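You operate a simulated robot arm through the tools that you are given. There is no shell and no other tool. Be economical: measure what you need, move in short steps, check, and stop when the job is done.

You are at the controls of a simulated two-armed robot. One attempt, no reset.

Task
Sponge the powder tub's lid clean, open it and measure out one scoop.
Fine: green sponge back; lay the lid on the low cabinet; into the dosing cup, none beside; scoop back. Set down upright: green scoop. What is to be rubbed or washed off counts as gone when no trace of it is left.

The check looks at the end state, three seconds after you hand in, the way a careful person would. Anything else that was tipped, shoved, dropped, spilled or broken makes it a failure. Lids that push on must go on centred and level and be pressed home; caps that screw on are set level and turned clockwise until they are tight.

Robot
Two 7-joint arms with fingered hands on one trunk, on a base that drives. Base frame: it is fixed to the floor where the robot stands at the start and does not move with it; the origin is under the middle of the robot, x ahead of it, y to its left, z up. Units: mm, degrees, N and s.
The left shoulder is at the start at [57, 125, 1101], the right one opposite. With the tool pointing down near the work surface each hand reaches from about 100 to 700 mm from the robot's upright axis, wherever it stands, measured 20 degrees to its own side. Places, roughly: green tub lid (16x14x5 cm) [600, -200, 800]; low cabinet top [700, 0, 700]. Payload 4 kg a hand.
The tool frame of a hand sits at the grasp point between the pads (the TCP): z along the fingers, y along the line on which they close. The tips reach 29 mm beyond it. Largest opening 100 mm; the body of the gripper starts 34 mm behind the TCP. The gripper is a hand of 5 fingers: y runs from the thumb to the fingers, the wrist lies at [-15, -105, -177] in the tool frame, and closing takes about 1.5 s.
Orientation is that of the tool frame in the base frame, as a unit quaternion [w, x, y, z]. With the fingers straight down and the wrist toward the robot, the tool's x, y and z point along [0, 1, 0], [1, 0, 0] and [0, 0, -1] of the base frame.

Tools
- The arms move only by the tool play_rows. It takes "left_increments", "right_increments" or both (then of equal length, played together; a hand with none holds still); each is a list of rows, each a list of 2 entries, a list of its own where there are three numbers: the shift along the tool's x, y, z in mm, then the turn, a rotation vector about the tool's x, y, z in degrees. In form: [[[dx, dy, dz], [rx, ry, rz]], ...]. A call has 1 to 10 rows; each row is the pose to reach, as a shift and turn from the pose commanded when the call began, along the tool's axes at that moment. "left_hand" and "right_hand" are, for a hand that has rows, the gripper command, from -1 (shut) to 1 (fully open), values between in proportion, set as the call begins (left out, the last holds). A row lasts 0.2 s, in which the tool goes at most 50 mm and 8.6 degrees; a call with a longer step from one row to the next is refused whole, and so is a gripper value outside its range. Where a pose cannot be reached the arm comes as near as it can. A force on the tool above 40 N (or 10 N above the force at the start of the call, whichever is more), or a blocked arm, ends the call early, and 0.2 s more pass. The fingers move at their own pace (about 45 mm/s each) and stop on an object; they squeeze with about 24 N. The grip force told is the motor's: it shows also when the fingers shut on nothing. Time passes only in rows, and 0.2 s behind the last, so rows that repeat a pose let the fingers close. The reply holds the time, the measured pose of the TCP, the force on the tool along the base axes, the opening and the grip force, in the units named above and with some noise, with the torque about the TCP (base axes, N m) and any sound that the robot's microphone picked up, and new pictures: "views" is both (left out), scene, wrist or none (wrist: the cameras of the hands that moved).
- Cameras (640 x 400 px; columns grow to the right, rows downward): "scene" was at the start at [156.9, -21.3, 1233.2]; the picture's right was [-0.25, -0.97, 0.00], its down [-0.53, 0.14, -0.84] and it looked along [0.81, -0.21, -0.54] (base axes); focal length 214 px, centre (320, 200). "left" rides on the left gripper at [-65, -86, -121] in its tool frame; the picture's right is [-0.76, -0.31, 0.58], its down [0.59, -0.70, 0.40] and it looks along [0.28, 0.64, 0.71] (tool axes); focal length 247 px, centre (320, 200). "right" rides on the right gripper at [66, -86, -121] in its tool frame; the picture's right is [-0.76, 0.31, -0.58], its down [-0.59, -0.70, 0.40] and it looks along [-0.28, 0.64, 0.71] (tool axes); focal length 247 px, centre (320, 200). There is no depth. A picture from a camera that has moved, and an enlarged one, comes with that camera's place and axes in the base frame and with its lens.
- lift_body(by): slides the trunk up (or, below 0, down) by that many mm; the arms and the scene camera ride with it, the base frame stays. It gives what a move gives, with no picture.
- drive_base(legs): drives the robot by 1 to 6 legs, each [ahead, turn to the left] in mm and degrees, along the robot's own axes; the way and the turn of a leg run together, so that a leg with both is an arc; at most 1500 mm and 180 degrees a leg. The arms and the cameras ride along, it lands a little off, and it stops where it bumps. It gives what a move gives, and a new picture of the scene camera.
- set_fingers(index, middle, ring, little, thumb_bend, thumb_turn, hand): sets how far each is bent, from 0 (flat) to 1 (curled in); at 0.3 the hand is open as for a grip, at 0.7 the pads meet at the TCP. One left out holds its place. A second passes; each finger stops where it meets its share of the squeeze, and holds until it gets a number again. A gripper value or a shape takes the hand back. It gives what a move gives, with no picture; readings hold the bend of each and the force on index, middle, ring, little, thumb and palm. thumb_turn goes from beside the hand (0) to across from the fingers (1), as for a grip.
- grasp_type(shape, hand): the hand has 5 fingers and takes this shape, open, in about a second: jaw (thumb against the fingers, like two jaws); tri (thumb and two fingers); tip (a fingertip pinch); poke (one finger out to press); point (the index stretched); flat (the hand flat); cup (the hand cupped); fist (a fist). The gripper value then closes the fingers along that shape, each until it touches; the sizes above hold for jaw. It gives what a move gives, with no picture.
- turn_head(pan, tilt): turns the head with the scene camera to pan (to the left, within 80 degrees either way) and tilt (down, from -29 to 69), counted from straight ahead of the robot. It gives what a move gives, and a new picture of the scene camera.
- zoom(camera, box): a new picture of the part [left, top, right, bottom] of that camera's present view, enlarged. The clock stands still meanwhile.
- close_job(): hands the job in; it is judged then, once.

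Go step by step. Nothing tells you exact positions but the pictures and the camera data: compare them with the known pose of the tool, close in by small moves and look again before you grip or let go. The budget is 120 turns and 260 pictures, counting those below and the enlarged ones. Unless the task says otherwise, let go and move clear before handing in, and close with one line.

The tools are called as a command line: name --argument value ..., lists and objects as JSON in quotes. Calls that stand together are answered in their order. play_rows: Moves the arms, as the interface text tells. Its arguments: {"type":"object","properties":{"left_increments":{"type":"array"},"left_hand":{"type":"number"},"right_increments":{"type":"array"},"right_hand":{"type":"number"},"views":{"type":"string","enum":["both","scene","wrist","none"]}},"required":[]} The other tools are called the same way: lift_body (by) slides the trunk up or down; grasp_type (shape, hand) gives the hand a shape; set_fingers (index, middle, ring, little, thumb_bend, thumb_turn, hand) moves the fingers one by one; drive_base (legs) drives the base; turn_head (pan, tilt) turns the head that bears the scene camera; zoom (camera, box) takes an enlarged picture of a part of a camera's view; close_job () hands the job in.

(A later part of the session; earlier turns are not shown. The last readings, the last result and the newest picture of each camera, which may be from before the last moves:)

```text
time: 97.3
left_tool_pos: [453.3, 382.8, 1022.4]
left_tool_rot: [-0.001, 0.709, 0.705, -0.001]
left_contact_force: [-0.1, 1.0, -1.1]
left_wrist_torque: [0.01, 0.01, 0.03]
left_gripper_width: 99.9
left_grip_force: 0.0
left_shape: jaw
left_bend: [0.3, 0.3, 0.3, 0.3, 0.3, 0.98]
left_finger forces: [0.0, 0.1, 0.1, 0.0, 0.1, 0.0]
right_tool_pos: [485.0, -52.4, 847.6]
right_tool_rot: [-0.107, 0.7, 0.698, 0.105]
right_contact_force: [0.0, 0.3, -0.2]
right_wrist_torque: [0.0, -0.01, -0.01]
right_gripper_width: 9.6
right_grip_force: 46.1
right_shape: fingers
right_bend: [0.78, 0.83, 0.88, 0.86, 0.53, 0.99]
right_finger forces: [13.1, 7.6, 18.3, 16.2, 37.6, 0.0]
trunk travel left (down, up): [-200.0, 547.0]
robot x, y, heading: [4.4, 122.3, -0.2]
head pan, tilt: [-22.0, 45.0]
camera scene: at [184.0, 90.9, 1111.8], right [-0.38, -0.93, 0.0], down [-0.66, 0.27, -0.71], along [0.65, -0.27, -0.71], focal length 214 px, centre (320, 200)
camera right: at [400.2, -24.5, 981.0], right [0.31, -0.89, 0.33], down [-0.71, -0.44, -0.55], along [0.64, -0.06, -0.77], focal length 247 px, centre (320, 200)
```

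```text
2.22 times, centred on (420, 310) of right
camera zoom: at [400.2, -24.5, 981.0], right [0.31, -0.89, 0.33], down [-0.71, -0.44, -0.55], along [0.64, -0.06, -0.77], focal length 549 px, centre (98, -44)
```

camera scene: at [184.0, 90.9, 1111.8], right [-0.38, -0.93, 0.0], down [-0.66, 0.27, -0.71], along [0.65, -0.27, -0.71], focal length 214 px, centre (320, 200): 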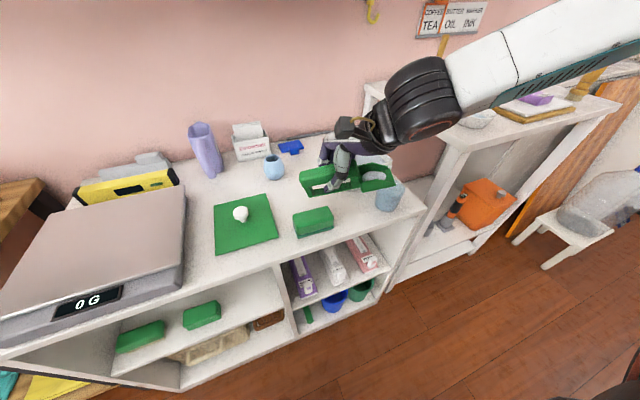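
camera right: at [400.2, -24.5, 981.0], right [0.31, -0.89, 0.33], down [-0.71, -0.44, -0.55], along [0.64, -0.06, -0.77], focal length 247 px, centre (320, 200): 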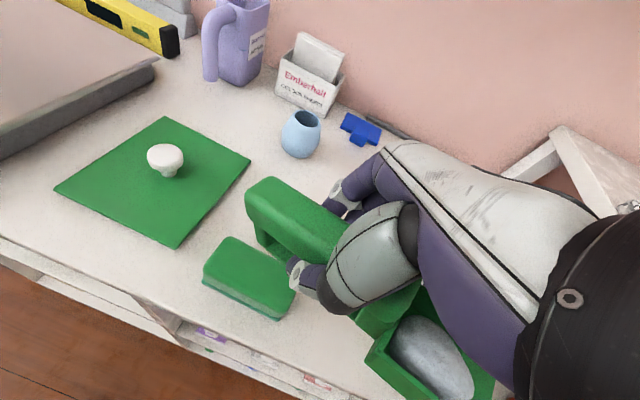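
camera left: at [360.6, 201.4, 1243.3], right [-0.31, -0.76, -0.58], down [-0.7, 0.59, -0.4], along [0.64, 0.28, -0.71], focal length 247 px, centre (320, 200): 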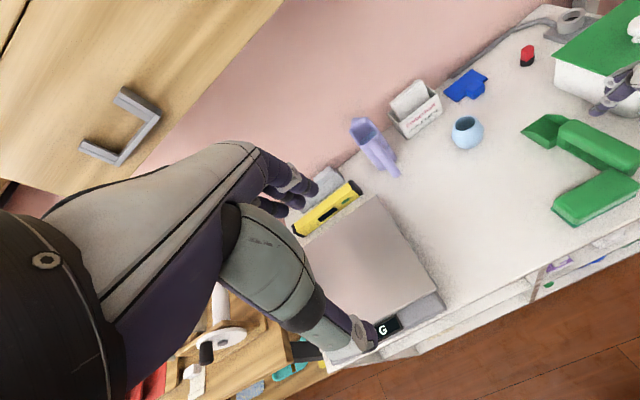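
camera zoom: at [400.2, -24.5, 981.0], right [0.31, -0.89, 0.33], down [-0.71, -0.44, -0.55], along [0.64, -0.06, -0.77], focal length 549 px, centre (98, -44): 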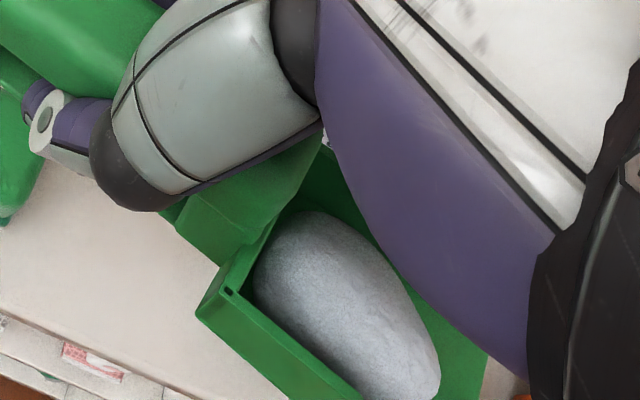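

Checking both views: the squeeze shifted the scoop toward the thumb, so the lip is really near [452, -185, 823]. I move +28 in x and -18 in y, and lower a little to bring the lip over the cup.

play_rows --right_increments '[[[-6, 7, 4], [0, 0, 0]], [[-12, 14, 8], [0, 0, 0]], [[-18, 21, 12], [0, 0, 0]], [[-24, 28, 16], [0, 0, 0]]]' --views "none"

zoom --camera "scene" --box '[320, 130, 430, 230]'

zoom --camera "right" --box '[320, 260, 560, 400]'

```text
time: 98.3
left_tool_pos: [452.2, 384.0, 1022.6]
left_tool_rot: [-0.001, 0.709, 0.705, 0.0]
left_contact_force: [0.1, -0.2, 0.5]
left_wrist_torque: [-0.02, -0.03, 0.02]
left_gripper_width: 100.1
left_grip_force: 0.0
left_shape: jaw
left_bend: [0.3, 0.3, 0.3, 0.3, 0.3, 0.98]
left_finger forces: [0.0, 0.1, 0.1, 0.1, 0.1, 0.1]
right_tool_pos: [513.6, -71.1, 824.7]
right_tool_rot: [-0.106, 0.701, 0.698, 0.105]
right_contact_force: [0.2, 0.0, -0.6]
right_wrist_torque: [0.01, -0.02, -0.02]
right_gripper_width: 9.7
right_grip_force: 46.1
right_shape: fingers
right_bend: [0.78, 0.83, 0.88, 0.86, 0.53, 0.99]
right_finger forces: [13.1, 7.5, 18.5, 16.2, 37.7, 0.0]
trunk travel left (down, up): [-200.0, 547.0]
robot x, y, heading: [3.4, 119.6, -0.1]
head pan, tilt: [-22.0, 45.0]
```

```text
4.00 times, centred on (375, 180) of scene
camera zoom: at [184.0, 90.9, 1111.8], right [-0.38, -0.93, 0.0], down [-0.66, 0.27, -0.71], along [0.65, -0.27, -0.71], focal length 858 px, centre (100, 280)
```

zoom: 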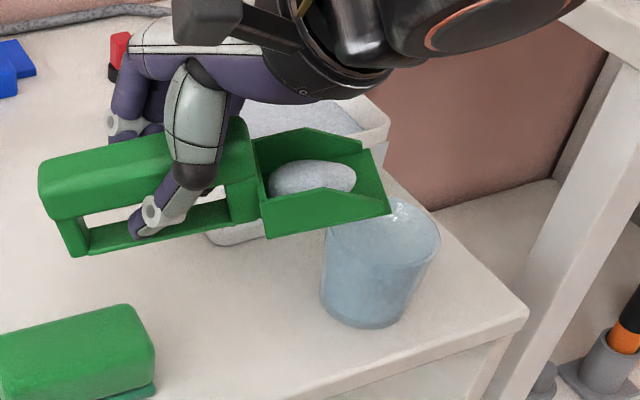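

```text
2.67 times, centred on (440, 330) of right
camera zoom: at [428.4, -44.1, 958.7], right [0.3, -0.89, 0.33], down [-0.71, -0.44, -0.55], along [0.64, -0.06, -0.77], focal length 659 px, centre (0, -147)
```

zoom: 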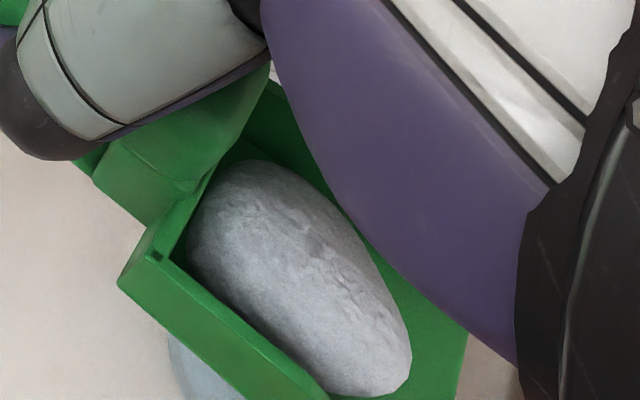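

The lip centre is now over the cup near [480, -206, 803]. I pivot about the lip in stages, first to about 40°.

play_rows --right_increments '[[[-3, 1, -12], [0, 6.7, 0]], [[-6, 2, -23], [0, 13.4, 0]], [[-10, 3, -35], [0, 20, 0]], [[-15, 3, -49], [0, 26.7, 0]], [[-21, 3, -63], [0, 33.4, 0]], [[-27, 3, -77], [0, 40, 0]]]' --views "wrist"

zoom --camera "scene" --box '[320, 110, 440, 230]'

zoom --camera "right" --box '[280, 220, 560, 400]'

```text
time: 99.8
left_tool_pos: [453.2, 382.7, 1022.2]
left_tool_rot: [0.0, 0.709, 0.705, 0.0]
left_contact_force: [-0.6, -0.7, -0.7]
left_wrist_torque: [0.01, 0.01, 0.0]
left_gripper_width: 99.7
left_grip_force: 0.1
left_shape: jaw
left_bend: [0.3, 0.3, 0.3, 0.3, 0.3, 0.98]
left_finger forces: [0.1, 0.0, 0.0, 0.1, 0.0, 0.0]
right_tool_pos: [516.4, -121.3, 888.6]
right_tool_rot: [-0.338, 0.621, 0.62, 0.339]
right_contact_force: [-0.7, 0.4, -0.1]
right_wrist_torque: [-0.02, 0.01, -0.01]
right_gripper_width: 9.3
right_grip_force: 45.6
right_shape: fingers
right_bend: [0.78, 0.84, 0.88, 0.86, 0.53, 0.99]
right_finger forces: [12.8, 7.4, 18.5, 16.2, 36.7, 0.0]
trunk travel left (down, up): [-200.0, 547.0]
robot x, y, heading: [3.5, 119.4, -0.2]
head pan, tilt: [-22.0, 45.0]
camera right: at [430.3, -186.8, 1009.6], right [0.3, -0.9, -0.32], down [-0.7, 0.02, -0.71], along [0.64, 0.44, -0.63], focal length 247 px, centre (320, 200)
```

right: 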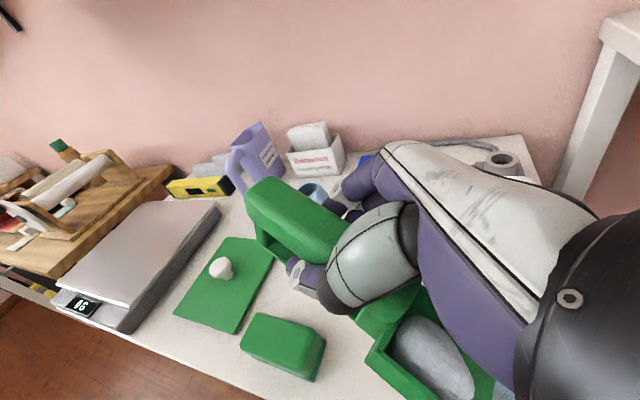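

```text
3.33 times, centred on (380, 170) of scene
camera zoom: at [183.9, 90.8, 1111.8], right [-0.38, -0.93, 0.0], down [-0.66, 0.27, -0.71], along [0.66, -0.27, -0.71], focal length 715 px, centre (120, 300)
```

zoom: 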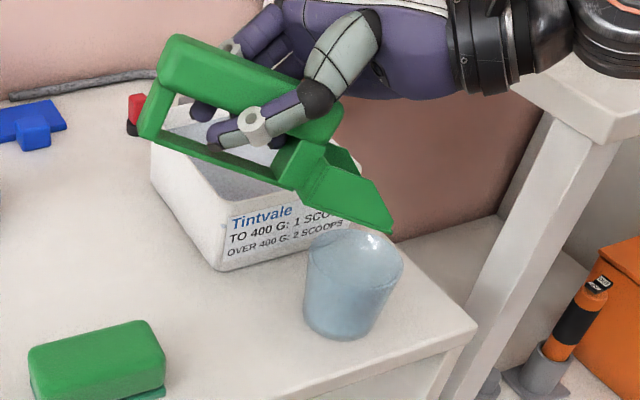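

```text
2.22 times, centred on (420, 310) of right
camera zoom: at [430.3, -186.8, 1009.6], right [0.3, -0.9, -0.32], down [-0.7, 0.02, -0.71], along [0.64, 0.44, -0.63], focal length 549 px, centre (98, -44)
```

zoom: 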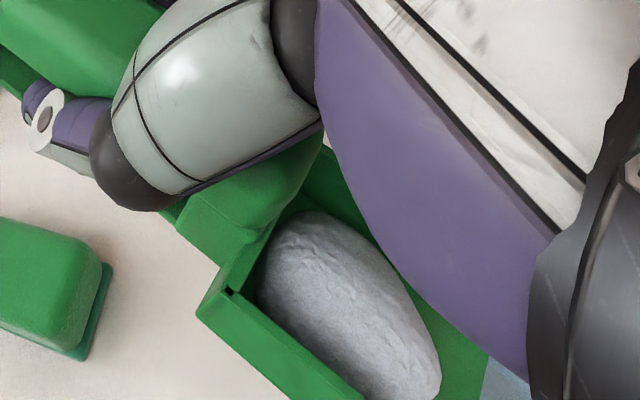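

The heap is still in the bowl and the lip is over the cup. Continue tilting to about 55–60°, slightly further back.

play_rows --right_increments '[[[-1, 0, -12], [0, 6.7, 0]], [[-2, 0, -24], [0, 13.4, 0]], [[-2, 0, -36], [0, 20, 0]], [[-2, 0, -36], [0, 20, 0]]]' --views "wrist"

zoom --camera "scene" --box '[340, 110, 440, 230]'

zoom --camera "right" --box '[280, 220, 560, 400]'

```text
time: 100.8
left_tool_pos: [452.1, 382.5, 1023.5]
left_tool_rot: [0.0, 0.709, 0.706, 0.0]
left_contact_force: [0.9, -0.1, -0.4]
left_wrist_torque: [0.0, 0.0, -0.01]
left_gripper_width: 99.7
left_grip_force: 0.0
left_shape: jaw
left_bend: [0.3, 0.3, 0.3, 0.3, 0.3, 0.98]
left_finger forces: [0.0, 0.0, 0.1, 0.0, 0.0, 0.0]
right_tool_pos: [516.6, -151.9, 907.8]
right_tool_rot: [-0.441, 0.554, 0.551, 0.441]
right_contact_force: [0.9, 0.1, -0.5]
right_wrist_torque: [-0.02, -0.01, 0.0]
right_gripper_width: 9.1
right_grip_force: 45.7
right_shape: fingers
right_bend: [0.78, 0.84, 0.88, 0.86, 0.53, 0.99]
right_finger forces: [12.7, 7.3, 18.5, 16.3, 36.4, 0.0]
trunk travel left (down, up): [-200.0, 547.0]
robot x, y, heading: [1.4, 119.7, -0.1]
head pan, tilt: [-22.0, 45.0]
camera right: at [431.0, -254.7, 997.8], right [0.3, -0.73, -0.61], down [-0.7, 0.26, -0.66], along [0.64, 0.63, -0.44], focal length 247 px, centre (320, 200)
```

right: 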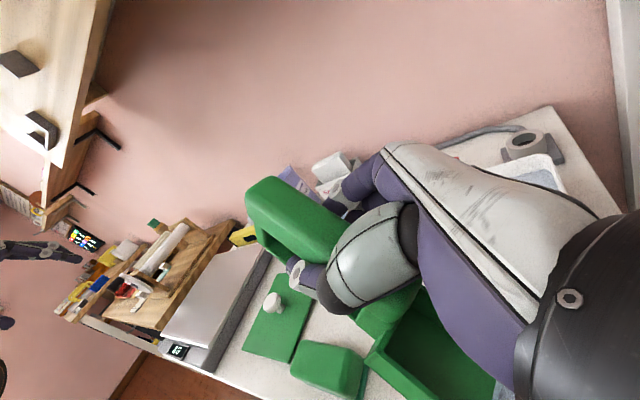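

```text
3.33 times, centred on (390, 170) of scene
camera zoom: at [183.8, 90.8, 1111.9], right [-0.38, -0.93, 0.0], down [-0.66, 0.27, -0.71], along [0.66, -0.27, -0.71], focal length 715 px, centre (87, 300)
```

zoom: 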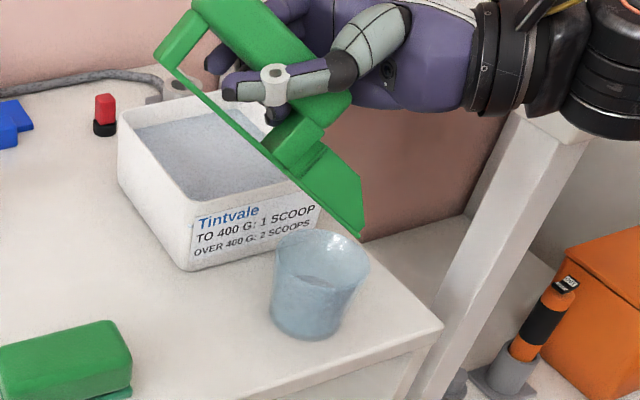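

```text
2.22 times, centred on (420, 310) of right
camera zoom: at [431.0, -254.7, 997.8], right [0.3, -0.73, -0.61], down [-0.7, 0.26, -0.66], along [0.64, 0.63, -0.44], focal length 549 px, centre (98, -44)
```

zoom: 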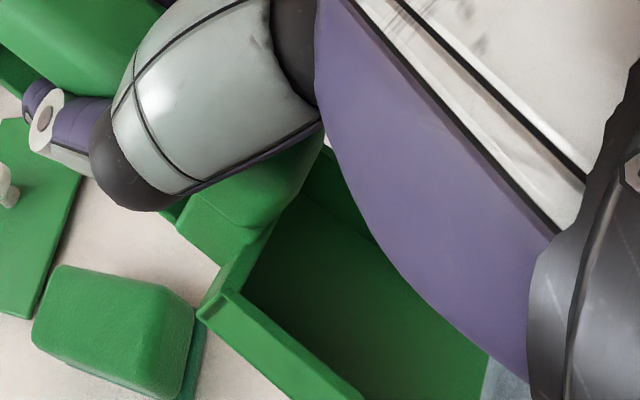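

The bowl is empty and something is visible in the cup. I check the cup and its surroundings for spill.

zoom --camera "scene" --box '[380, 165, 440, 225]'

play_rows --right_increments '[[[20, 0, -15], [0, 0, 0]], [[40, 0, -30], [0, 0, 0]], [[60, 0, -45], [0, 0, 0]]]' --views "none"

zoom --camera "scene" --box '[340, 140, 440, 230]'

```text
6.67 times, centred on (410, 195) of scene
camera zoom: at [183.8, 90.8, 1111.9], right [-0.38, -0.93, 0.0], down [-0.66, 0.27, -0.71], along [0.66, -0.27, -0.71], focal length 1430 px, centre (-280, 233)
```

zoom: 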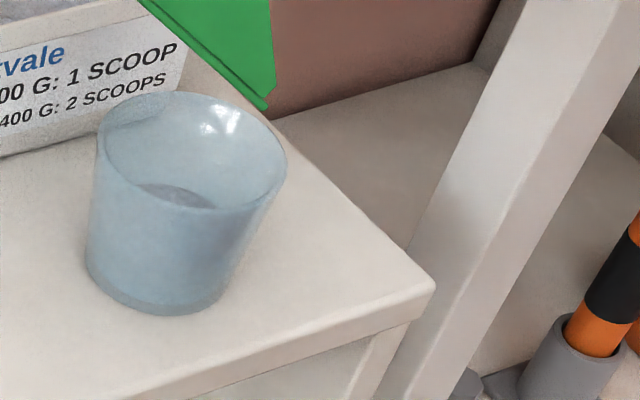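

```text
time: 101.5
left_tool_pos: [452.4, 384.0, 1023.0]
left_tool_rot: [-0.001, 0.709, 0.705, 0.0]
left_contact_force: [0.0, 0.6, -0.9]
left_wrist_torque: [0.01, -0.03, -0.01]
left_gripper_width: 99.9
left_grip_force: 0.0
left_shape: jaw
left_bend: [0.3, 0.3, 0.3, 0.3, 0.3, 0.98]
left_finger forces: [0.0, 0.1, 0.0, 0.1, 0.1, 0.1]
right_tool_pos: [517.1, -183.9, 975.8]
right_tool_rot: [-0.441, 0.555, 0.551, 0.441]
right_contact_force: [0.7, 0.2, -0.4]
right_wrist_torque: [0.0, -0.03, 0.01]
right_gripper_width: 9.2
right_grip_force: 46.1
right_shape: fingers
right_bend: [0.78, 0.84, 0.88, 0.86, 0.53, 0.99]
right_finger forces: [12.6, 7.5, 18.8, 16.5, 36.3, 0.0]
trunk travel left (down, up): [-200.0, 547.0]
robot x, y, heading: [4.7, 121.1, -0.1]
head pan, tilt: [-22.0, 45.0]
```

```text
4.44 times, centred on (390, 185) of scene
camera zoom: at [183.9, 90.8, 1111.9], right [-0.38, -0.93, 0.0], down [-0.66, 0.27, -0.71], along [0.66, -0.27, -0.71], focal length 953 px, centre (9, 267)
```

zoom: 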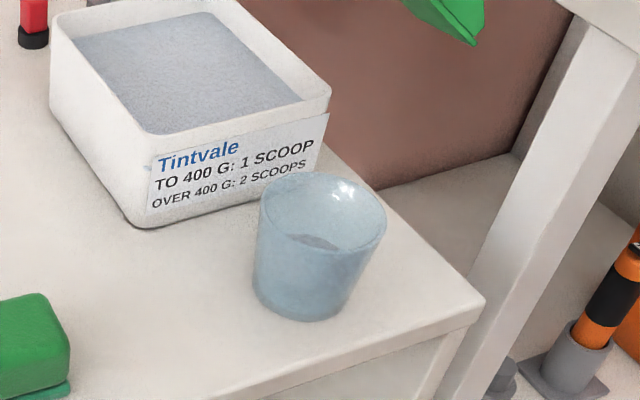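

The powder is in the cup and nothing is beside it. Now I bring the scoop back: un-pitch the hand while moving left, then turn it so the scoop points along +x again.

play_rows --right_increments '[[[0, 1, 12], [0, -7.7, 0]], [[0, 2, 25], [0, -15.4, 0]], [[0, 3, 37], [0, -23.1, 0]], [[0, 4, 50], [0, -30.8, 0]], [[0, 5, 62], [0, -38.5, 0]], [[0, 6, 75], [0, -46.2, 0]], [[0, 7, 87], [0, -53.9, 0]], [[-1, 8, 100], [0, -61.6, 0]], [[-1, 9, 112], [0, -69.3, 0]], [[-2, 10, 124], [0, -77, 0]]]' --views "none"

play_rows --right_increments '[[[0, 0, 0], [0, 0, -8.3]], [[0, 0, 0], [0, 0, -16.6]], [[0, 0, 0], [0, 0, -24.9]], [[0, 0, 0], [0, 0, -33.2]], [[0, 0, 0], [0, 0, -41.5]], [[0, 0, 0], [0, 0, -49.8]], [[0, 0, 0], [0, 0, -58.1]], [[0, 0, 0], [0, 0, -66.4]], [[0, 0, 0], [0, 0, -74.7]], [[0, 0, 0], [0, 0, -83]]]' --views "both"

```text
time: 103.8
left_tool_pos: [452.2, 384.9, 1021.8]
left_tool_rot: [-0.001, 0.709, 0.705, 0.0]
left_contact_force: [-0.4, 0.7, 0.4]
left_wrist_torque: [-0.02, 0.01, 0.02]
left_gripper_width: 99.8
left_grip_force: 0.1
left_shape: jaw
left_bend: [0.3, 0.3, 0.3, 0.3, 0.3, 0.98]
left_finger forces: [0.0, 0.0, 0.1, 0.1, 0.0, 0.0]
right_tool_pos: [526.6, -61.3, 946.6]
right_tool_rot: [0.0, 0.708, 0.706, 0.0]
right_contact_force: [0.7, 0.1, 0.0]
right_wrist_torque: [0.0, 0.03, -0.01]
right_gripper_width: 8.8
right_grip_force: 39.9
right_shape: fingers
right_bend: [0.78, 0.84, 0.88, 0.87, 0.53, 0.99]
right_finger forces: [12.3, 7.5, 8.6, 16.5, 35.5, 0.0]
trunk travel left (down, up): [-200.0, 547.0]
robot x, y, heading: [6.1, 119.5, -0.2]
head pan, tilt: [-22.0, 45.0]
```

```text
time: 106.0
left_tool_pos: [452.3, 383.5, 1022.1]
left_tool_rot: [-0.001, 0.709, 0.705, -0.001]
left_contact_force: [0.1, 0.1, 0.0]
left_wrist_torque: [0.04, -0.01, -0.01]
left_gripper_width: 99.8
left_grip_force: 0.1
left_shape: jaw
left_bend: [0.3, 0.3, 0.3, 0.3, 0.3, 0.98]
left_finger forces: [0.0, 0.1, 0.0, 0.0, 0.0, 0.0]
right_tool_pos: [526.9, -61.4, 948.1]
right_tool_rot: [-0.002, 0.062, 0.998, 0.0]
right_contact_force: [-0.3, -0.5, -0.3]
right_wrist_torque: [0.03, 0.02, 0.01]
right_gripper_width: 8.5
right_grip_force: 39.8
right_shape: fingers
right_bend: [0.78, 0.84, 0.88, 0.87, 0.73, 0.99]
right_finger forces: [12.2, 7.4, 8.7, 16.5, 34.6, 0.1]
trunk travel left (down, up): [-200.0, 547.0]
robot x, y, heading: [3.5, 121.3, -0.1]
head pan, tilt: [-22.0, 45.0]
camera scene: at [184.1, 90.9, 1111.8], right [-0.38, -0.93, 0.0], down [-0.66, 0.27, -0.71], along [0.65, -0.27, -0.71], focal length 214 px, centre (320, 200)
camera right: at [451.6, -139.2, 1066.9], right [0.79, 0.21, 0.58], down [0.5, -0.77, -0.4], along [0.36, 0.6, -0.71], focal length 247 px, centre (320, 200)
```

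scene: 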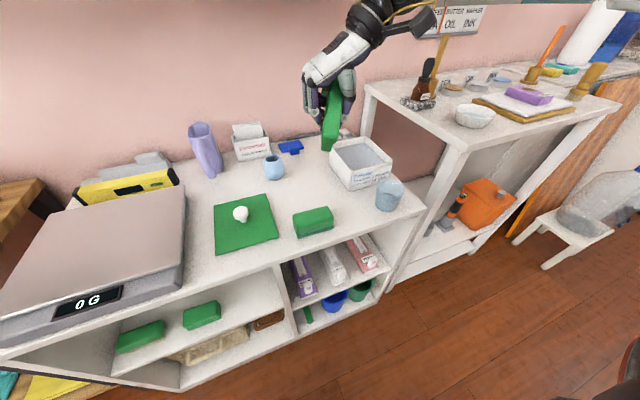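
right: 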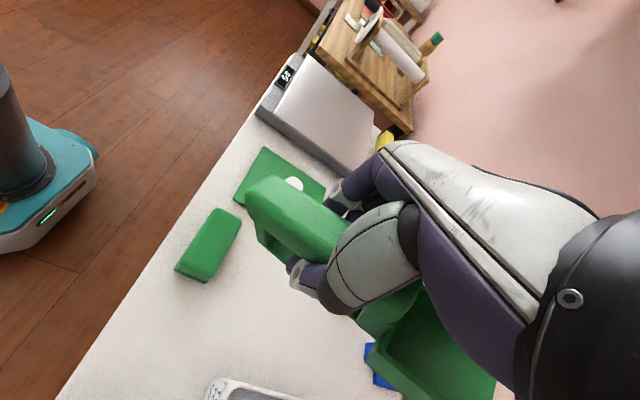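

play_rows --right_increments '[[[0, 0, 0], [0, 0, -7.3]], [[0, 0, 0], [0, 0, -14.6]], [[0, 0, 0], [0, 0, -22]]]' --views "none"

play_rows --right_increments '[[[0, 0, 15], [0, 6, 0]], [[0, 0, 30], [0, 12, 0]], [[0, 0, 45], [0, 18, 0]], [[0, 0, 60], [0, 24, 0]], [[0, 0, 60], [0, 24, 0]]]' --views "both"

zoom --camera "scene" --box '[270, 70, 400, 240]'

zoom --camera "right" --box '[200, 130, 520, 400]'

```text
time: 106.8
left_tool_pos: [453.2, 384.6, 1021.3]
left_tool_rot: [-0.001, 0.709, 0.705, 0.0]
left_contact_force: [0.1, -0.9, 0.0]
left_wrist_torque: [0.01, 0.0, 0.0]
left_gripper_width: 99.7
left_grip_force: 0.0
left_shape: jaw
left_bend: [0.3, 0.3, 0.3, 0.3, 0.3, 0.98]
left_finger forces: [0.0, 0.0, 0.1, 0.0, 0.0, 0.0]
right_tool_pos: [528.0, -61.7, 946.3]
right_tool_rot: [-0.001, -0.131, 0.991, 0.002]
right_contact_force: [-0.2, -0.6, -0.8]
right_wrist_torque: [0.01, 0.01, 0.01]
right_gripper_width: 8.2
right_grip_force: 39.5
right_shape: fingers
right_bend: [0.78, 0.84, 0.88, 0.87, 0.73, 0.99]
right_finger forces: [11.9, 7.5, 8.9, 16.4, 34.5, 0.0]
trunk travel left (down, up): [-200.0, 547.0]
robot x, y, heading: [2.6, 119.3, -0.2]
head pan, tilt: [-22.0, 45.0]
```

```text
time: 108.0
left_tool_pos: [453.0, 383.2, 1022.4]
left_tool_rot: [0.0, 0.709, 0.706, 0.0]
left_contact_force: [-0.5, 0.2, 0.5]
left_wrist_torque: [0.01, 0.04, -0.02]
left_gripper_width: 99.8
left_grip_force: 0.0
left_shape: jaw
left_bend: [0.3, 0.3, 0.3, 0.3, 0.3, 0.98]
left_finger forces: [0.0, 0.0, 0.0, 0.0, 0.0, 0.0]
right_tool_pos: [525.9, -62.5, 887.4]
right_tool_rot: [-0.209, -0.127, 0.969, -0.026]
right_contact_force: [0.5, -0.3, 0.0]
right_wrist_torque: [0.0, 0.0, 0.0]
right_gripper_width: 8.4
right_grip_force: 40.0
right_shape: fingers
right_bend: [0.78, 0.84, 0.89, 0.87, 0.73, 0.99]
right_finger forces: [12.0, 7.5, 9.3, 16.4, 34.4, 0.1]
trunk travel left (down, up): [-200.0, 547.0]
robot x, y, heading: [5.9, 123.4, 0.3]
head pan, tilt: [-22.0, 45.0]
camera scene: at [183.9, 90.9, 1111.9], right [-0.38, -0.93, 0.0], down [-0.66, 0.27, -0.71], along [0.66, -0.27, -0.71], focal length 214 px, centre (320, 200)
camera right: at [538.5, -148.4, 1023.1], right [0.82, 0.53, 0.22], down [0.54, -0.58, -0.61], along [-0.2, 0.61, -0.76], focal length 247 px, centre (320, 200)
```

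scene: 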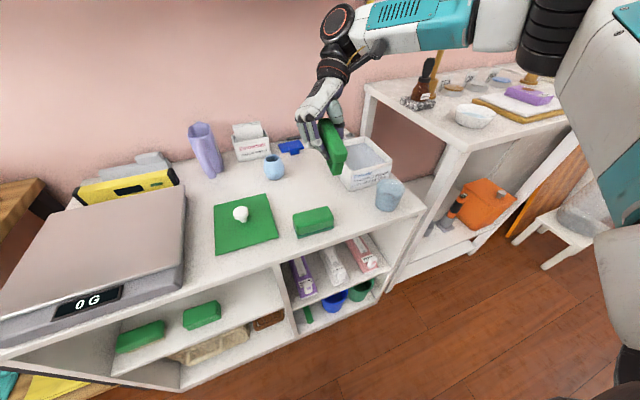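
right: 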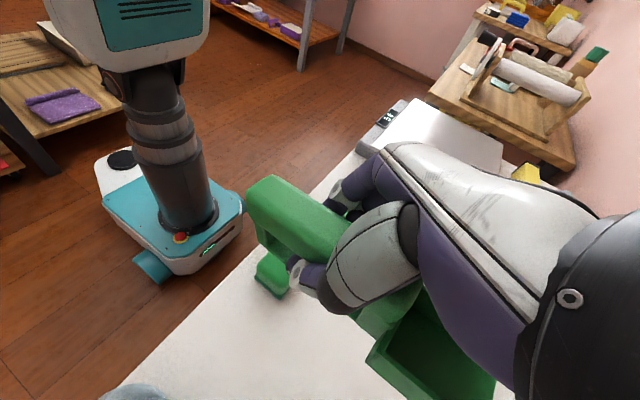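

```text
2.35 times, centred on (335, 155) of scene
camera zoom: at [183.9, 90.9, 1111.9], right [-0.38, -0.93, 0.0], down [-0.66, 0.27, -0.71], along [0.66, -0.27, -0.71], focal length 505 px, centre (285, 306)
```

zoom: 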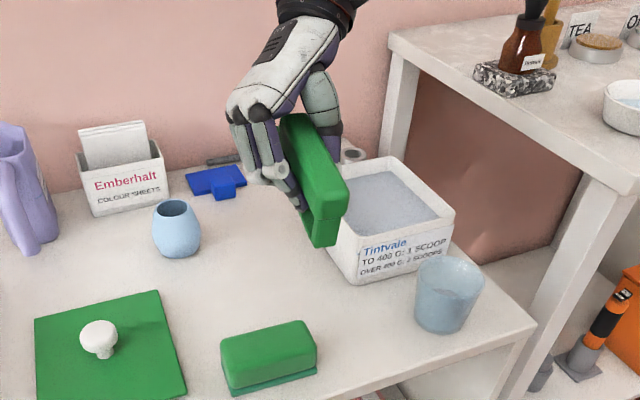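

```text
1.48 times, centred on (360, 265) of right
camera zoom: at [538.5, -148.4, 1023.1], right [0.82, 0.53, 0.22], down [0.54, -0.58, -0.61], along [-0.2, 0.61, -0.76], focal length 366 px, centre (261, 104)
```

zoom: 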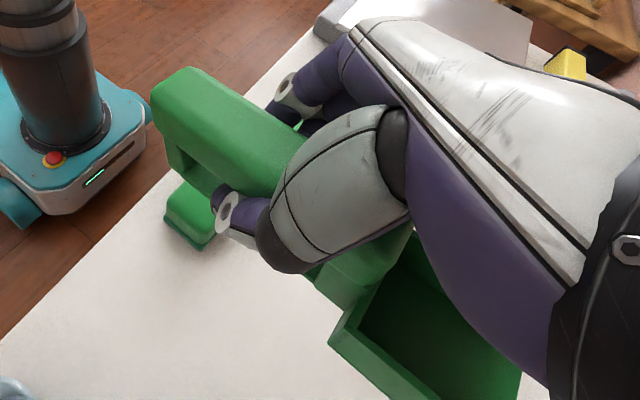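

The scoop is tilted mouth-up by about 10° and yawed by about -8°. I correct both, position it over its old place and lower partway.

play_rows --right_increments '[[[-2, -6, -1], [2, 5, -4.5]], [[-5, -12, -2], [4.1, 10, -9.1]], [[-18, -12, 28], [4.1, 10, -9.1]], [[-32, -12, 59], [4.1, 10, -9.1]], [[-40, -12, 78], [4.1, 10, -9.1]]]' --views "both"

zoom --camera "scene" --box '[280, 120, 400, 240]'

zoom --camera "right" --box '[200, 130, 520, 400]'

```text
time: 109.2
left_tool_pos: [452.8, 383.3, 1023.0]
left_tool_rot: [0.0, 0.709, 0.705, 0.0]
left_contact_force: [0.6, 0.8, -0.1]
left_wrist_torque: [0.03, 0.03, 0.0]
left_gripper_width: 99.9
left_grip_force: 0.1
left_shape: jaw
left_bend: [0.3, 0.3, 0.3, 0.3, 0.3, 0.98]
left_finger forces: [0.1, 0.0, 0.0, 0.0, 0.0, 0.0]
right_tool_pos: [521.4, -77.5, 804.0]
right_tool_rot: [-0.287, -0.208, 0.934, -0.054]
right_contact_force: [0.4, 0.4, -0.8]
right_wrist_torque: [0.01, 0.0, 0.01]
right_gripper_width: 8.1
right_grip_force: 40.4
right_shape: fingers
right_bend: [0.78, 0.84, 0.89, 0.87, 0.73, 0.99]
right_finger forces: [12.0, 7.4, 9.8, 16.3, 34.2, 0.0]
right hand out of reach, approached as far as the arm can: row 4, 5
trunk travel left (down, up): [-200.0, 547.0]
robot x, y, heading: [3.8, 119.4, -0.1]
head pan, tilt: [-22.0, 45.0]
camera scene: at [184.0, 90.9, 1111.8], right [-0.38, -0.93, 0.0], down [-0.66, 0.27, -0.71], along [0.65, -0.27, -0.71], focal length 214 px, centre (320, 200)
camera right: at [570.3, -152.1, 938.5], right [0.73, 0.68, 0.06], down [0.53, -0.52, -0.67], along [-0.42, 0.53, -0.74], focal length 247 px, centre (320, 200)
```

scene: 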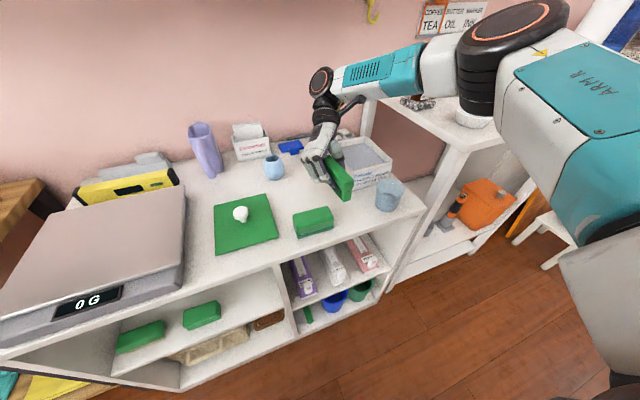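
right: 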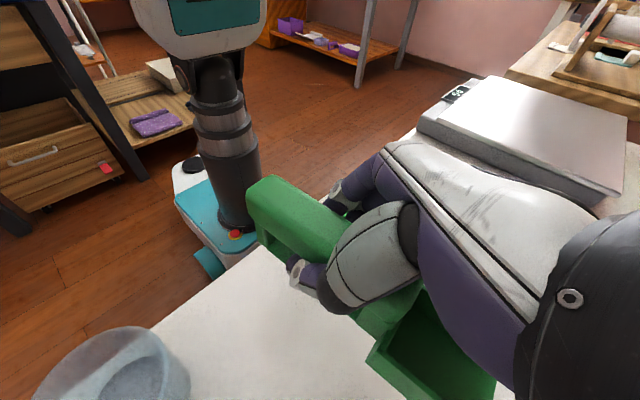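

```text
3.33 times, centred on (340, 180) of scene
camera zoom: at [184.0, 90.9, 1111.8], right [-0.38, -0.93, 0.0], down [-0.66, 0.27, -0.71], along [0.65, -0.27, -0.71], focal length 715 px, centre (253, 267)
```

zoom: 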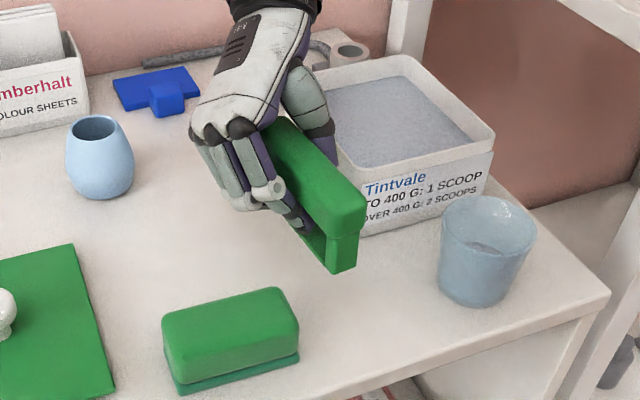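

```text
1.48 times, centred on (360, 265) of right
camera zoom: at [570.3, -152.1, 938.5], right [0.73, 0.68, 0.06], down [0.53, -0.52, -0.67], along [-0.42, 0.53, -0.74], focal length 366 px, centre (261, 104)
```

zoom: 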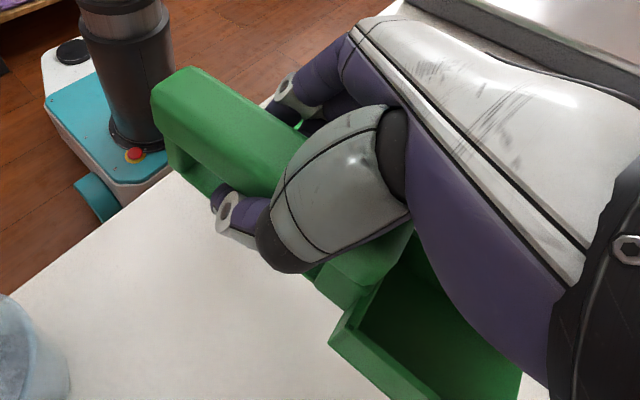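

Near its old spot the scoop is now level and square (handle near end at [475, -90, 826]), but the arm is at its reach limit. I drive 60 mm closer to finish.

drive_base --legs '[[60, 0]]'

```text
time: 110.1
left_tool_pos: [514.1, 382.7, 1020.9]
left_tool_rot: [-0.001, 0.708, 0.706, 0.0]
left_contact_force: [0.3, -0.6, 0.5]
left_wrist_torque: [0.01, 0.02, -0.02]
left_gripper_width: 99.8
left_grip_force: 0.0
left_shape: jaw
left_bend: [0.3, 0.3, 0.3, 0.3, 0.3, 0.98]
left_finger forces: [0.1, 0.0, 0.0, 0.1, 0.0, 0.0]
right_tool_pos: [581.9, -78.5, 804.0]
right_tool_rot: [-0.287, -0.206, 0.934, -0.055]
right_contact_force: [0.3, 0.6, -0.8]
right_wrist_torque: [0.02, 0.0, -0.01]
right_gripper_width: 8.1
right_grip_force: 39.6
right_shape: fingers
right_bend: [0.78, 0.84, 0.89, 0.87, 0.73, 0.99]
right_finger forces: [11.9, 7.4, 9.7, 16.4, 34.2, 0.1]
trunk travel left (down, up): [-200.0, 547.0]
robot x, y, heading: [68.6, 123.2, -0.1]
head pan, tilt: [-22.0, 45.0]
camera scene: at [245.0, 90.4, 1111.7], right [-0.38, -0.93, 0.0], down [-0.66, 0.27, -0.71], along [0.65, -0.27, -0.71], focal length 214 px, centre (320, 200)
```

scene: 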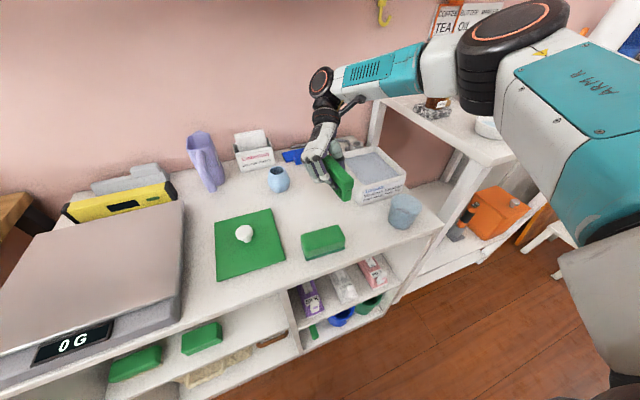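

play_rows --right_increments '[[[12, 9, 9], [0, 0, 0]], [[25, 17, 17], [0, 0, 0]], [[37, 26, 26], [0, 0, 0]], [[25, 25, 44], [0, 0, 0]], [[13, 25, 62], [0, 0, 0]], [[13, 25, 62], [0, 0, 0]]]' --views "wrist"

zoom --camera "scene" --box '[280, 130, 400, 260]'

```text
time: 111.5
left_tool_pos: [515.0, 382.1, 1023.3]
left_tool_rot: [-0.001, 0.709, 0.706, 0.0]
left_contact_force: [0.4, -0.2, 0.4]
left_wrist_torque: [0.01, -0.01, 0.01]
left_gripper_width: 99.6
left_grip_force: 0.0
left_shape: jaw
left_bend: [0.3, 0.3, 0.3, 0.3, 0.3, 0.98]
left_finger forces: [0.1, 0.1, 0.1, 0.1, 0.0, 0.0]
right_tool_pos: [529.4, -74.6, 761.0]
right_tool_rot: [-0.287, -0.206, 0.934, -0.055]
right_contact_force: [-0.5, 0.8, -0.5]
right_wrist_torque: [0.03, 0.0, 0.0]
right_gripper_width: 8.1
right_grip_force: 39.7
right_shape: fingers
right_bend: [0.78, 0.84, 0.89, 0.87, 0.73, 0.99]
right_finger forces: [12.1, 7.4, 10.0, 16.3, 34.1, 0.0]
trunk travel left (down, up): [-200.0, 547.0]
robot x, y, heading: [62.4, 119.8, 0.3]
head pan, tilt: [-22.0, 45.0]
camera right: at [578.5, -148.7, 895.2], right [0.74, 0.67, 0.06], down [0.53, -0.52, -0.67], along [-0.42, 0.53, -0.74], focal length 247 px, centre (320, 200)
```

right: 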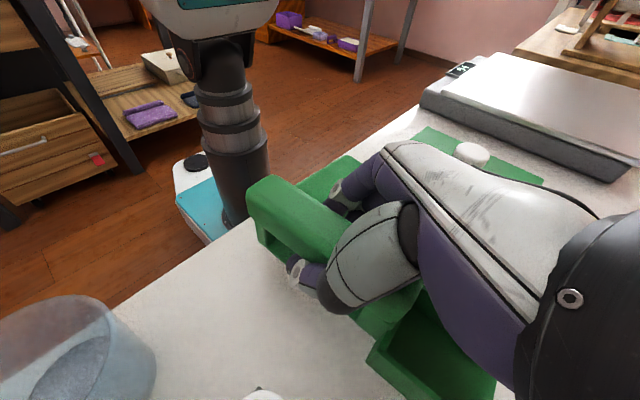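

```text
3.08 times, centred on (340, 195) of scene
camera zoom: at [244.3, 90.5, 1111.9], right [-0.38, -0.93, 0.0], down [-0.66, 0.27, -0.71], along [0.65, -0.27, -0.71], focal length 660 px, centre (258, 215)
```

zoom: 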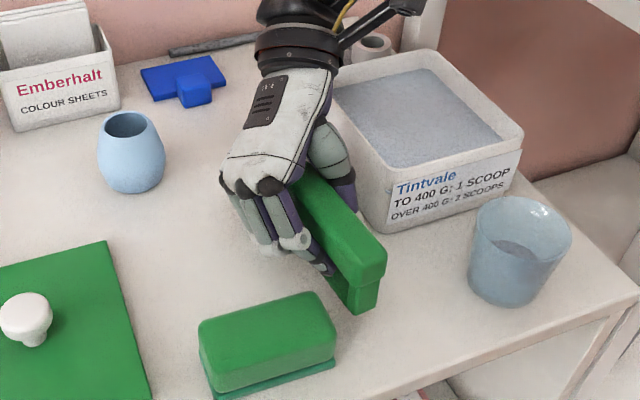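

The scoop is level just above the table. I shift it a touch away from the sponge (+11 x, -4 y) for finger room and lower it close to the surface.

play_rows --right_increments '[[[2, -8, -5], [0, 0, 0]], [[-7, -8, -5], [0, 0, 0]], [[-12, -8, 3], [0, 0, 0]], [[-18, -8, 12], [0, 0, 0]]]' --views "none"

play_rows --right_increments '[[[-1.1, 0, 1.7], [0, 0, 0]], [[-2.2, 0, 3.3], [0, 0, 0]], [[-3.4, 0, 5], [0, 0, 0]]]' --views "none"

zoom --camera "scene" --box '[300, 150, 380, 240]'

```text
time: 112.5
left_tool_pos: [513.1, 382.3, 1023.4]
left_tool_rot: [-0.001, 0.709, 0.705, 0.001]
left_contact_force: [0.0, 0.6, 0.4]
left_wrist_torque: [0.01, 0.0, -0.01]
left_gripper_width: 99.9
left_grip_force: 0.0
left_shape: jaw
left_bend: [0.3, 0.3, 0.3, 0.3, 0.3, 0.98]
left_finger forces: [0.0, 0.0, 0.0, 0.1, 0.0, 0.0]
right_tool_pos: [540.1, -78.6, 738.9]
right_tool_rot: [-0.287, -0.207, 0.934, -0.054]
right_contact_force: [0.2, 0.7, -0.5]
right_wrist_torque: [0.01, 0.03, 0.0]
right_gripper_width: 8.1
right_grip_force: 39.9
right_shape: fingers
right_bend: [0.78, 0.84, 0.89, 0.87, 0.73, 0.99]
right_finger forces: [12.0, 7.4, 10.0, 16.2, 34.0, 0.1]
trunk travel left (down, up): [-200.0, 547.0]
robot x, y, heading: [65.6, 121.0, -0.4]
head pan, tilt: [-22.0, 45.0]
```

```text
time: 113.3
left_tool_pos: [513.3, 382.4, 1022.2]
left_tool_rot: [0.0, 0.71, 0.705, 0.0]
left_contact_force: [0.1, 0.7, 0.2]
left_wrist_torque: [-0.03, 0.0, -0.01]
left_gripper_width: 99.9
left_grip_force: 0.0
left_shape: jaw
left_bend: [0.3, 0.3, 0.3, 0.3, 0.3, 0.98]
left_finger forces: [0.0, 0.1, 0.0, 0.0, 0.0, 0.0]
right_tool_pos: [540.0, -78.7, 735.1]
right_tool_rot: [-0.286, -0.205, 0.934, -0.053]
right_contact_force: [-0.4, 0.4, -0.1]
right_wrist_torque: [0.01, -0.04, -0.02]
right_gripper_width: 8.1
right_grip_force: 40.1
right_shape: fingers
right_bend: [0.78, 0.84, 0.89, 0.87, 0.73, 0.99]
right_finger forces: [12.2, 7.4, 10.2, 16.2, 34.6, 0.1]
trunk travel left (down, up): [-200.0, 547.0]
robot x, y, heading: [65.7, 117.9, -0.2]
head pan, tilt: [-22.0, 45.0]
```

```text
4.44 times, centred on (340, 195) of scene
camera zoom: at [244.3, 90.5, 1111.9], right [-0.38, -0.93, 0.0], down [-0.66, 0.27, -0.71], along [0.65, -0.27, -0.71], focal length 953 px, centre (231, 222)
```

zoom: 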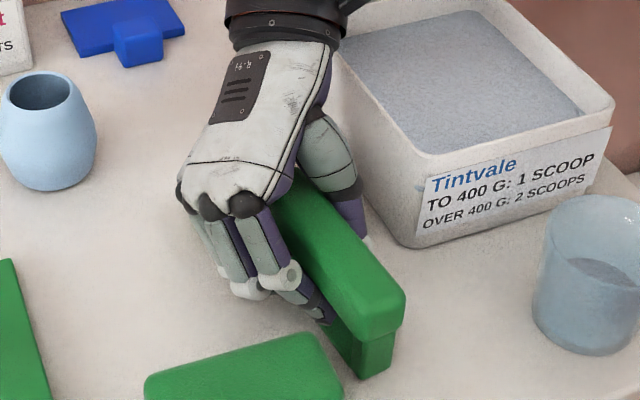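

play_rows --right_increments '[[[-1.1, 0, 1.7], [0, 0, 0]], [[-2.2, 0, 3.3], [0, 0, 0]], [[-3.4, 0, 5], [0, 0, 0]], [[-4.5, 0, 6.6], [0, 0, 0]]]' --views "none"

zoom --camera "scene" --box '[300, 150, 380, 240]'

```text
time: 114.3
left_tool_pos: [511.3, 383.4, 1022.6]
left_tool_rot: [0.0, 0.709, 0.705, -0.001]
left_contact_force: [0.1, -0.4, 0.0]
left_wrist_torque: [-0.01, -0.01, 0.02]
left_gripper_width: 99.7
left_grip_force: 0.0
left_shape: jaw
left_bend: [0.3, 0.3, 0.3, 0.3, 0.3, 0.98]
left_finger forces: [0.0, 0.0, 0.0, 0.0, 0.0, 0.0]
right_tool_pos: [541.0, -77.4, 731.7]
right_tool_rot: [-0.285, -0.205, 0.935, -0.051]
right_contact_force: [-2.6, -3.3, 16.7]
right_wrist_torque: [0.09, -0.35, -0.06]
right_gripper_width: 7.3
right_grip_force: 45.1
right_shape: fingers
right_bend: [0.79, 0.84, 0.89, 0.87, 0.74, 0.98]
right_finger forces: [12.3, 5.9, 9.8, 20.0, 42.0, 0.1]
trunk travel left (down, up): [-200.0, 547.0]
robot x, y, heading: [66.1, 123.6, -0.1]
head pan, tilt: [-22.0, 45.0]
stopped in row 4 (right hand): the force on the tool passed its limit at 42 N (the readings are from after the stop); the commanded pose is now the measured one
```

```text
4.44 times, centred on (340, 195) of scene
camera zoom: at [243.4, 90.7, 1111.9], right [-0.38, -0.93, 0.0], down [-0.65, 0.27, -0.71], along [0.66, -0.27, -0.71], focal length 953 px, centre (231, 222)
```

zoom: 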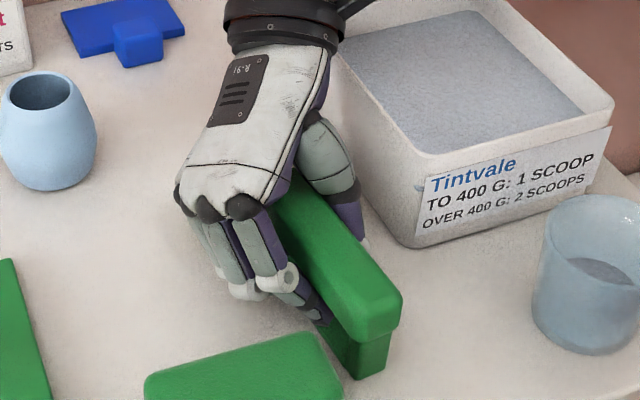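

It is in contact with the table. I relax by about 1 mm and open the fingers partway.

play_rows --right_increments '[[[0.5, 0, -0.8], [0, 0, 0]], [[0.8, 0, -1.2], [0, 0, 0]]]' --views "none"

set_fingers --hand "right" --index 0.5 --middle 0.5 --ring 0.5 --little 0.5 --thumb_bend 0.45

zoom --camera "scene" --box '[300, 150, 380, 240]'

zoom --camera "right" --box '[200, 130, 520, 400]'

```text
time: 114.9
left_tool_pos: [511.7, 382.2, 1022.0]
left_tool_rot: [0.0, 0.709, 0.705, 0.0]
left_contact_force: [-0.3, 0.1, -0.7]
left_wrist_torque: [0.0, -0.01, -0.04]
left_gripper_width: 99.7
left_grip_force: 0.0
left_shape: jaw
left_bend: [0.3, 0.3, 0.3, 0.3, 0.3, 0.98]
left_finger forces: [0.0, 0.0, 0.0, 0.1, 0.0, 0.0]
right_tool_pos: [541.2, -77.3, 730.3]
right_tool_rot: [-0.285, -0.206, 0.935, -0.053]
right_contact_force: [2.6, 1.2, 17.4]
right_wrist_torque: [0.12, -0.29, -0.04]
right_gripper_width: 7.0
right_grip_force: 44.9
right_shape: fingers
right_bend: [0.79, 0.84, 0.89, 0.87, 0.74, 0.98]
right_finger forces: [13.2, 6.3, 10.1, 19.2, 40.9, 0.0]
trunk travel left (down, up): [-200.0, 547.0]
robot x, y, heading: [65.9, 120.1, -0.2]
head pan, tilt: [-22.0, 45.0]
```

```text
time: 116.1
left_tool_pos: [512.4, 382.4, 1021.2]
left_tool_rot: [0.0, 0.709, 0.705, -0.001]
left_contact_force: [-0.4, -0.8, 0.1]
left_wrist_torque: [-0.01, 0.02, -0.02]
left_gripper_width: 99.6
left_grip_force: 0.1
left_shape: jaw
left_bend: [0.3, 0.3, 0.3, 0.3, 0.3, 0.98]
left_finger forces: [0.0, 0.0, 0.1, 0.0, 0.0, 0.1]
right_tool_pos: [541.8, -76.3, 735.3]
right_tool_rot: [-0.284, -0.206, 0.935, -0.051]
right_contact_force: [0.9, -3.3, 21.3]
right_wrist_torque: [0.31, -0.03, 0.02]
right_gripper_width: 55.5
right_grip_force: 10.4
right_shape: fingers
right_bend: [0.5, 0.52, 0.78, 0.5, 0.45, 1.0]
right_finger forces: [0.0, 6.1, 12.5, 2.4, 0.0, 0.0]
trunk travel left (down, up): [-200.0, 547.0]
robot x, y, heading: [66.6, 120.4, -0.3]
head pan, tilt: [-22.0, 45.0]
stopped (right hand): the force on the tool passed its limit at 40 N (the readings are from after the stop); the commanded pose is now the measured one
```

```text
4.44 times, centred on (340, 195) of scene
camera zoom: at [243.6, 90.7, 1111.7], right [-0.38, -0.93, 0.0], down [-0.65, 0.27, -0.71], along [0.66, -0.27, -0.71], focal length 953 px, centre (231, 222)
```

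zoom: 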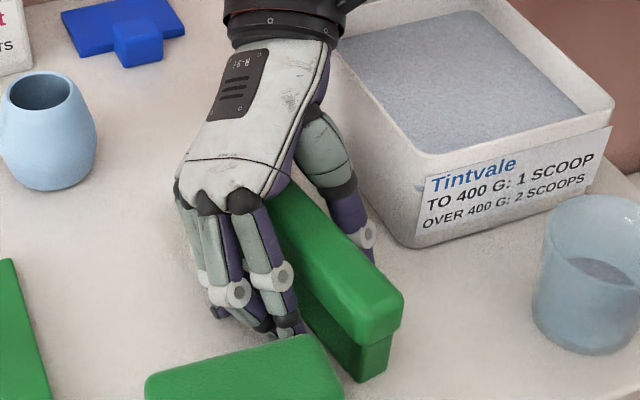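

```text
1.48 times, centred on (360, 265) of right
camera zoom: at [590.3, -152.3, 869.2], right [0.74, 0.67, 0.07], down [0.53, -0.51, -0.67], along [-0.42, 0.53, -0.74], focal length 366 px, centre (261, 104)
```

zoom: 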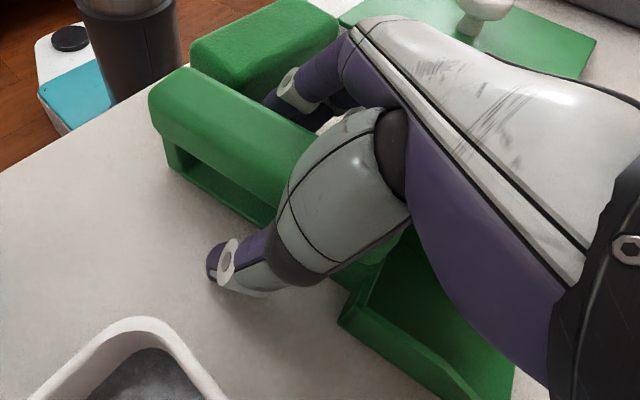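

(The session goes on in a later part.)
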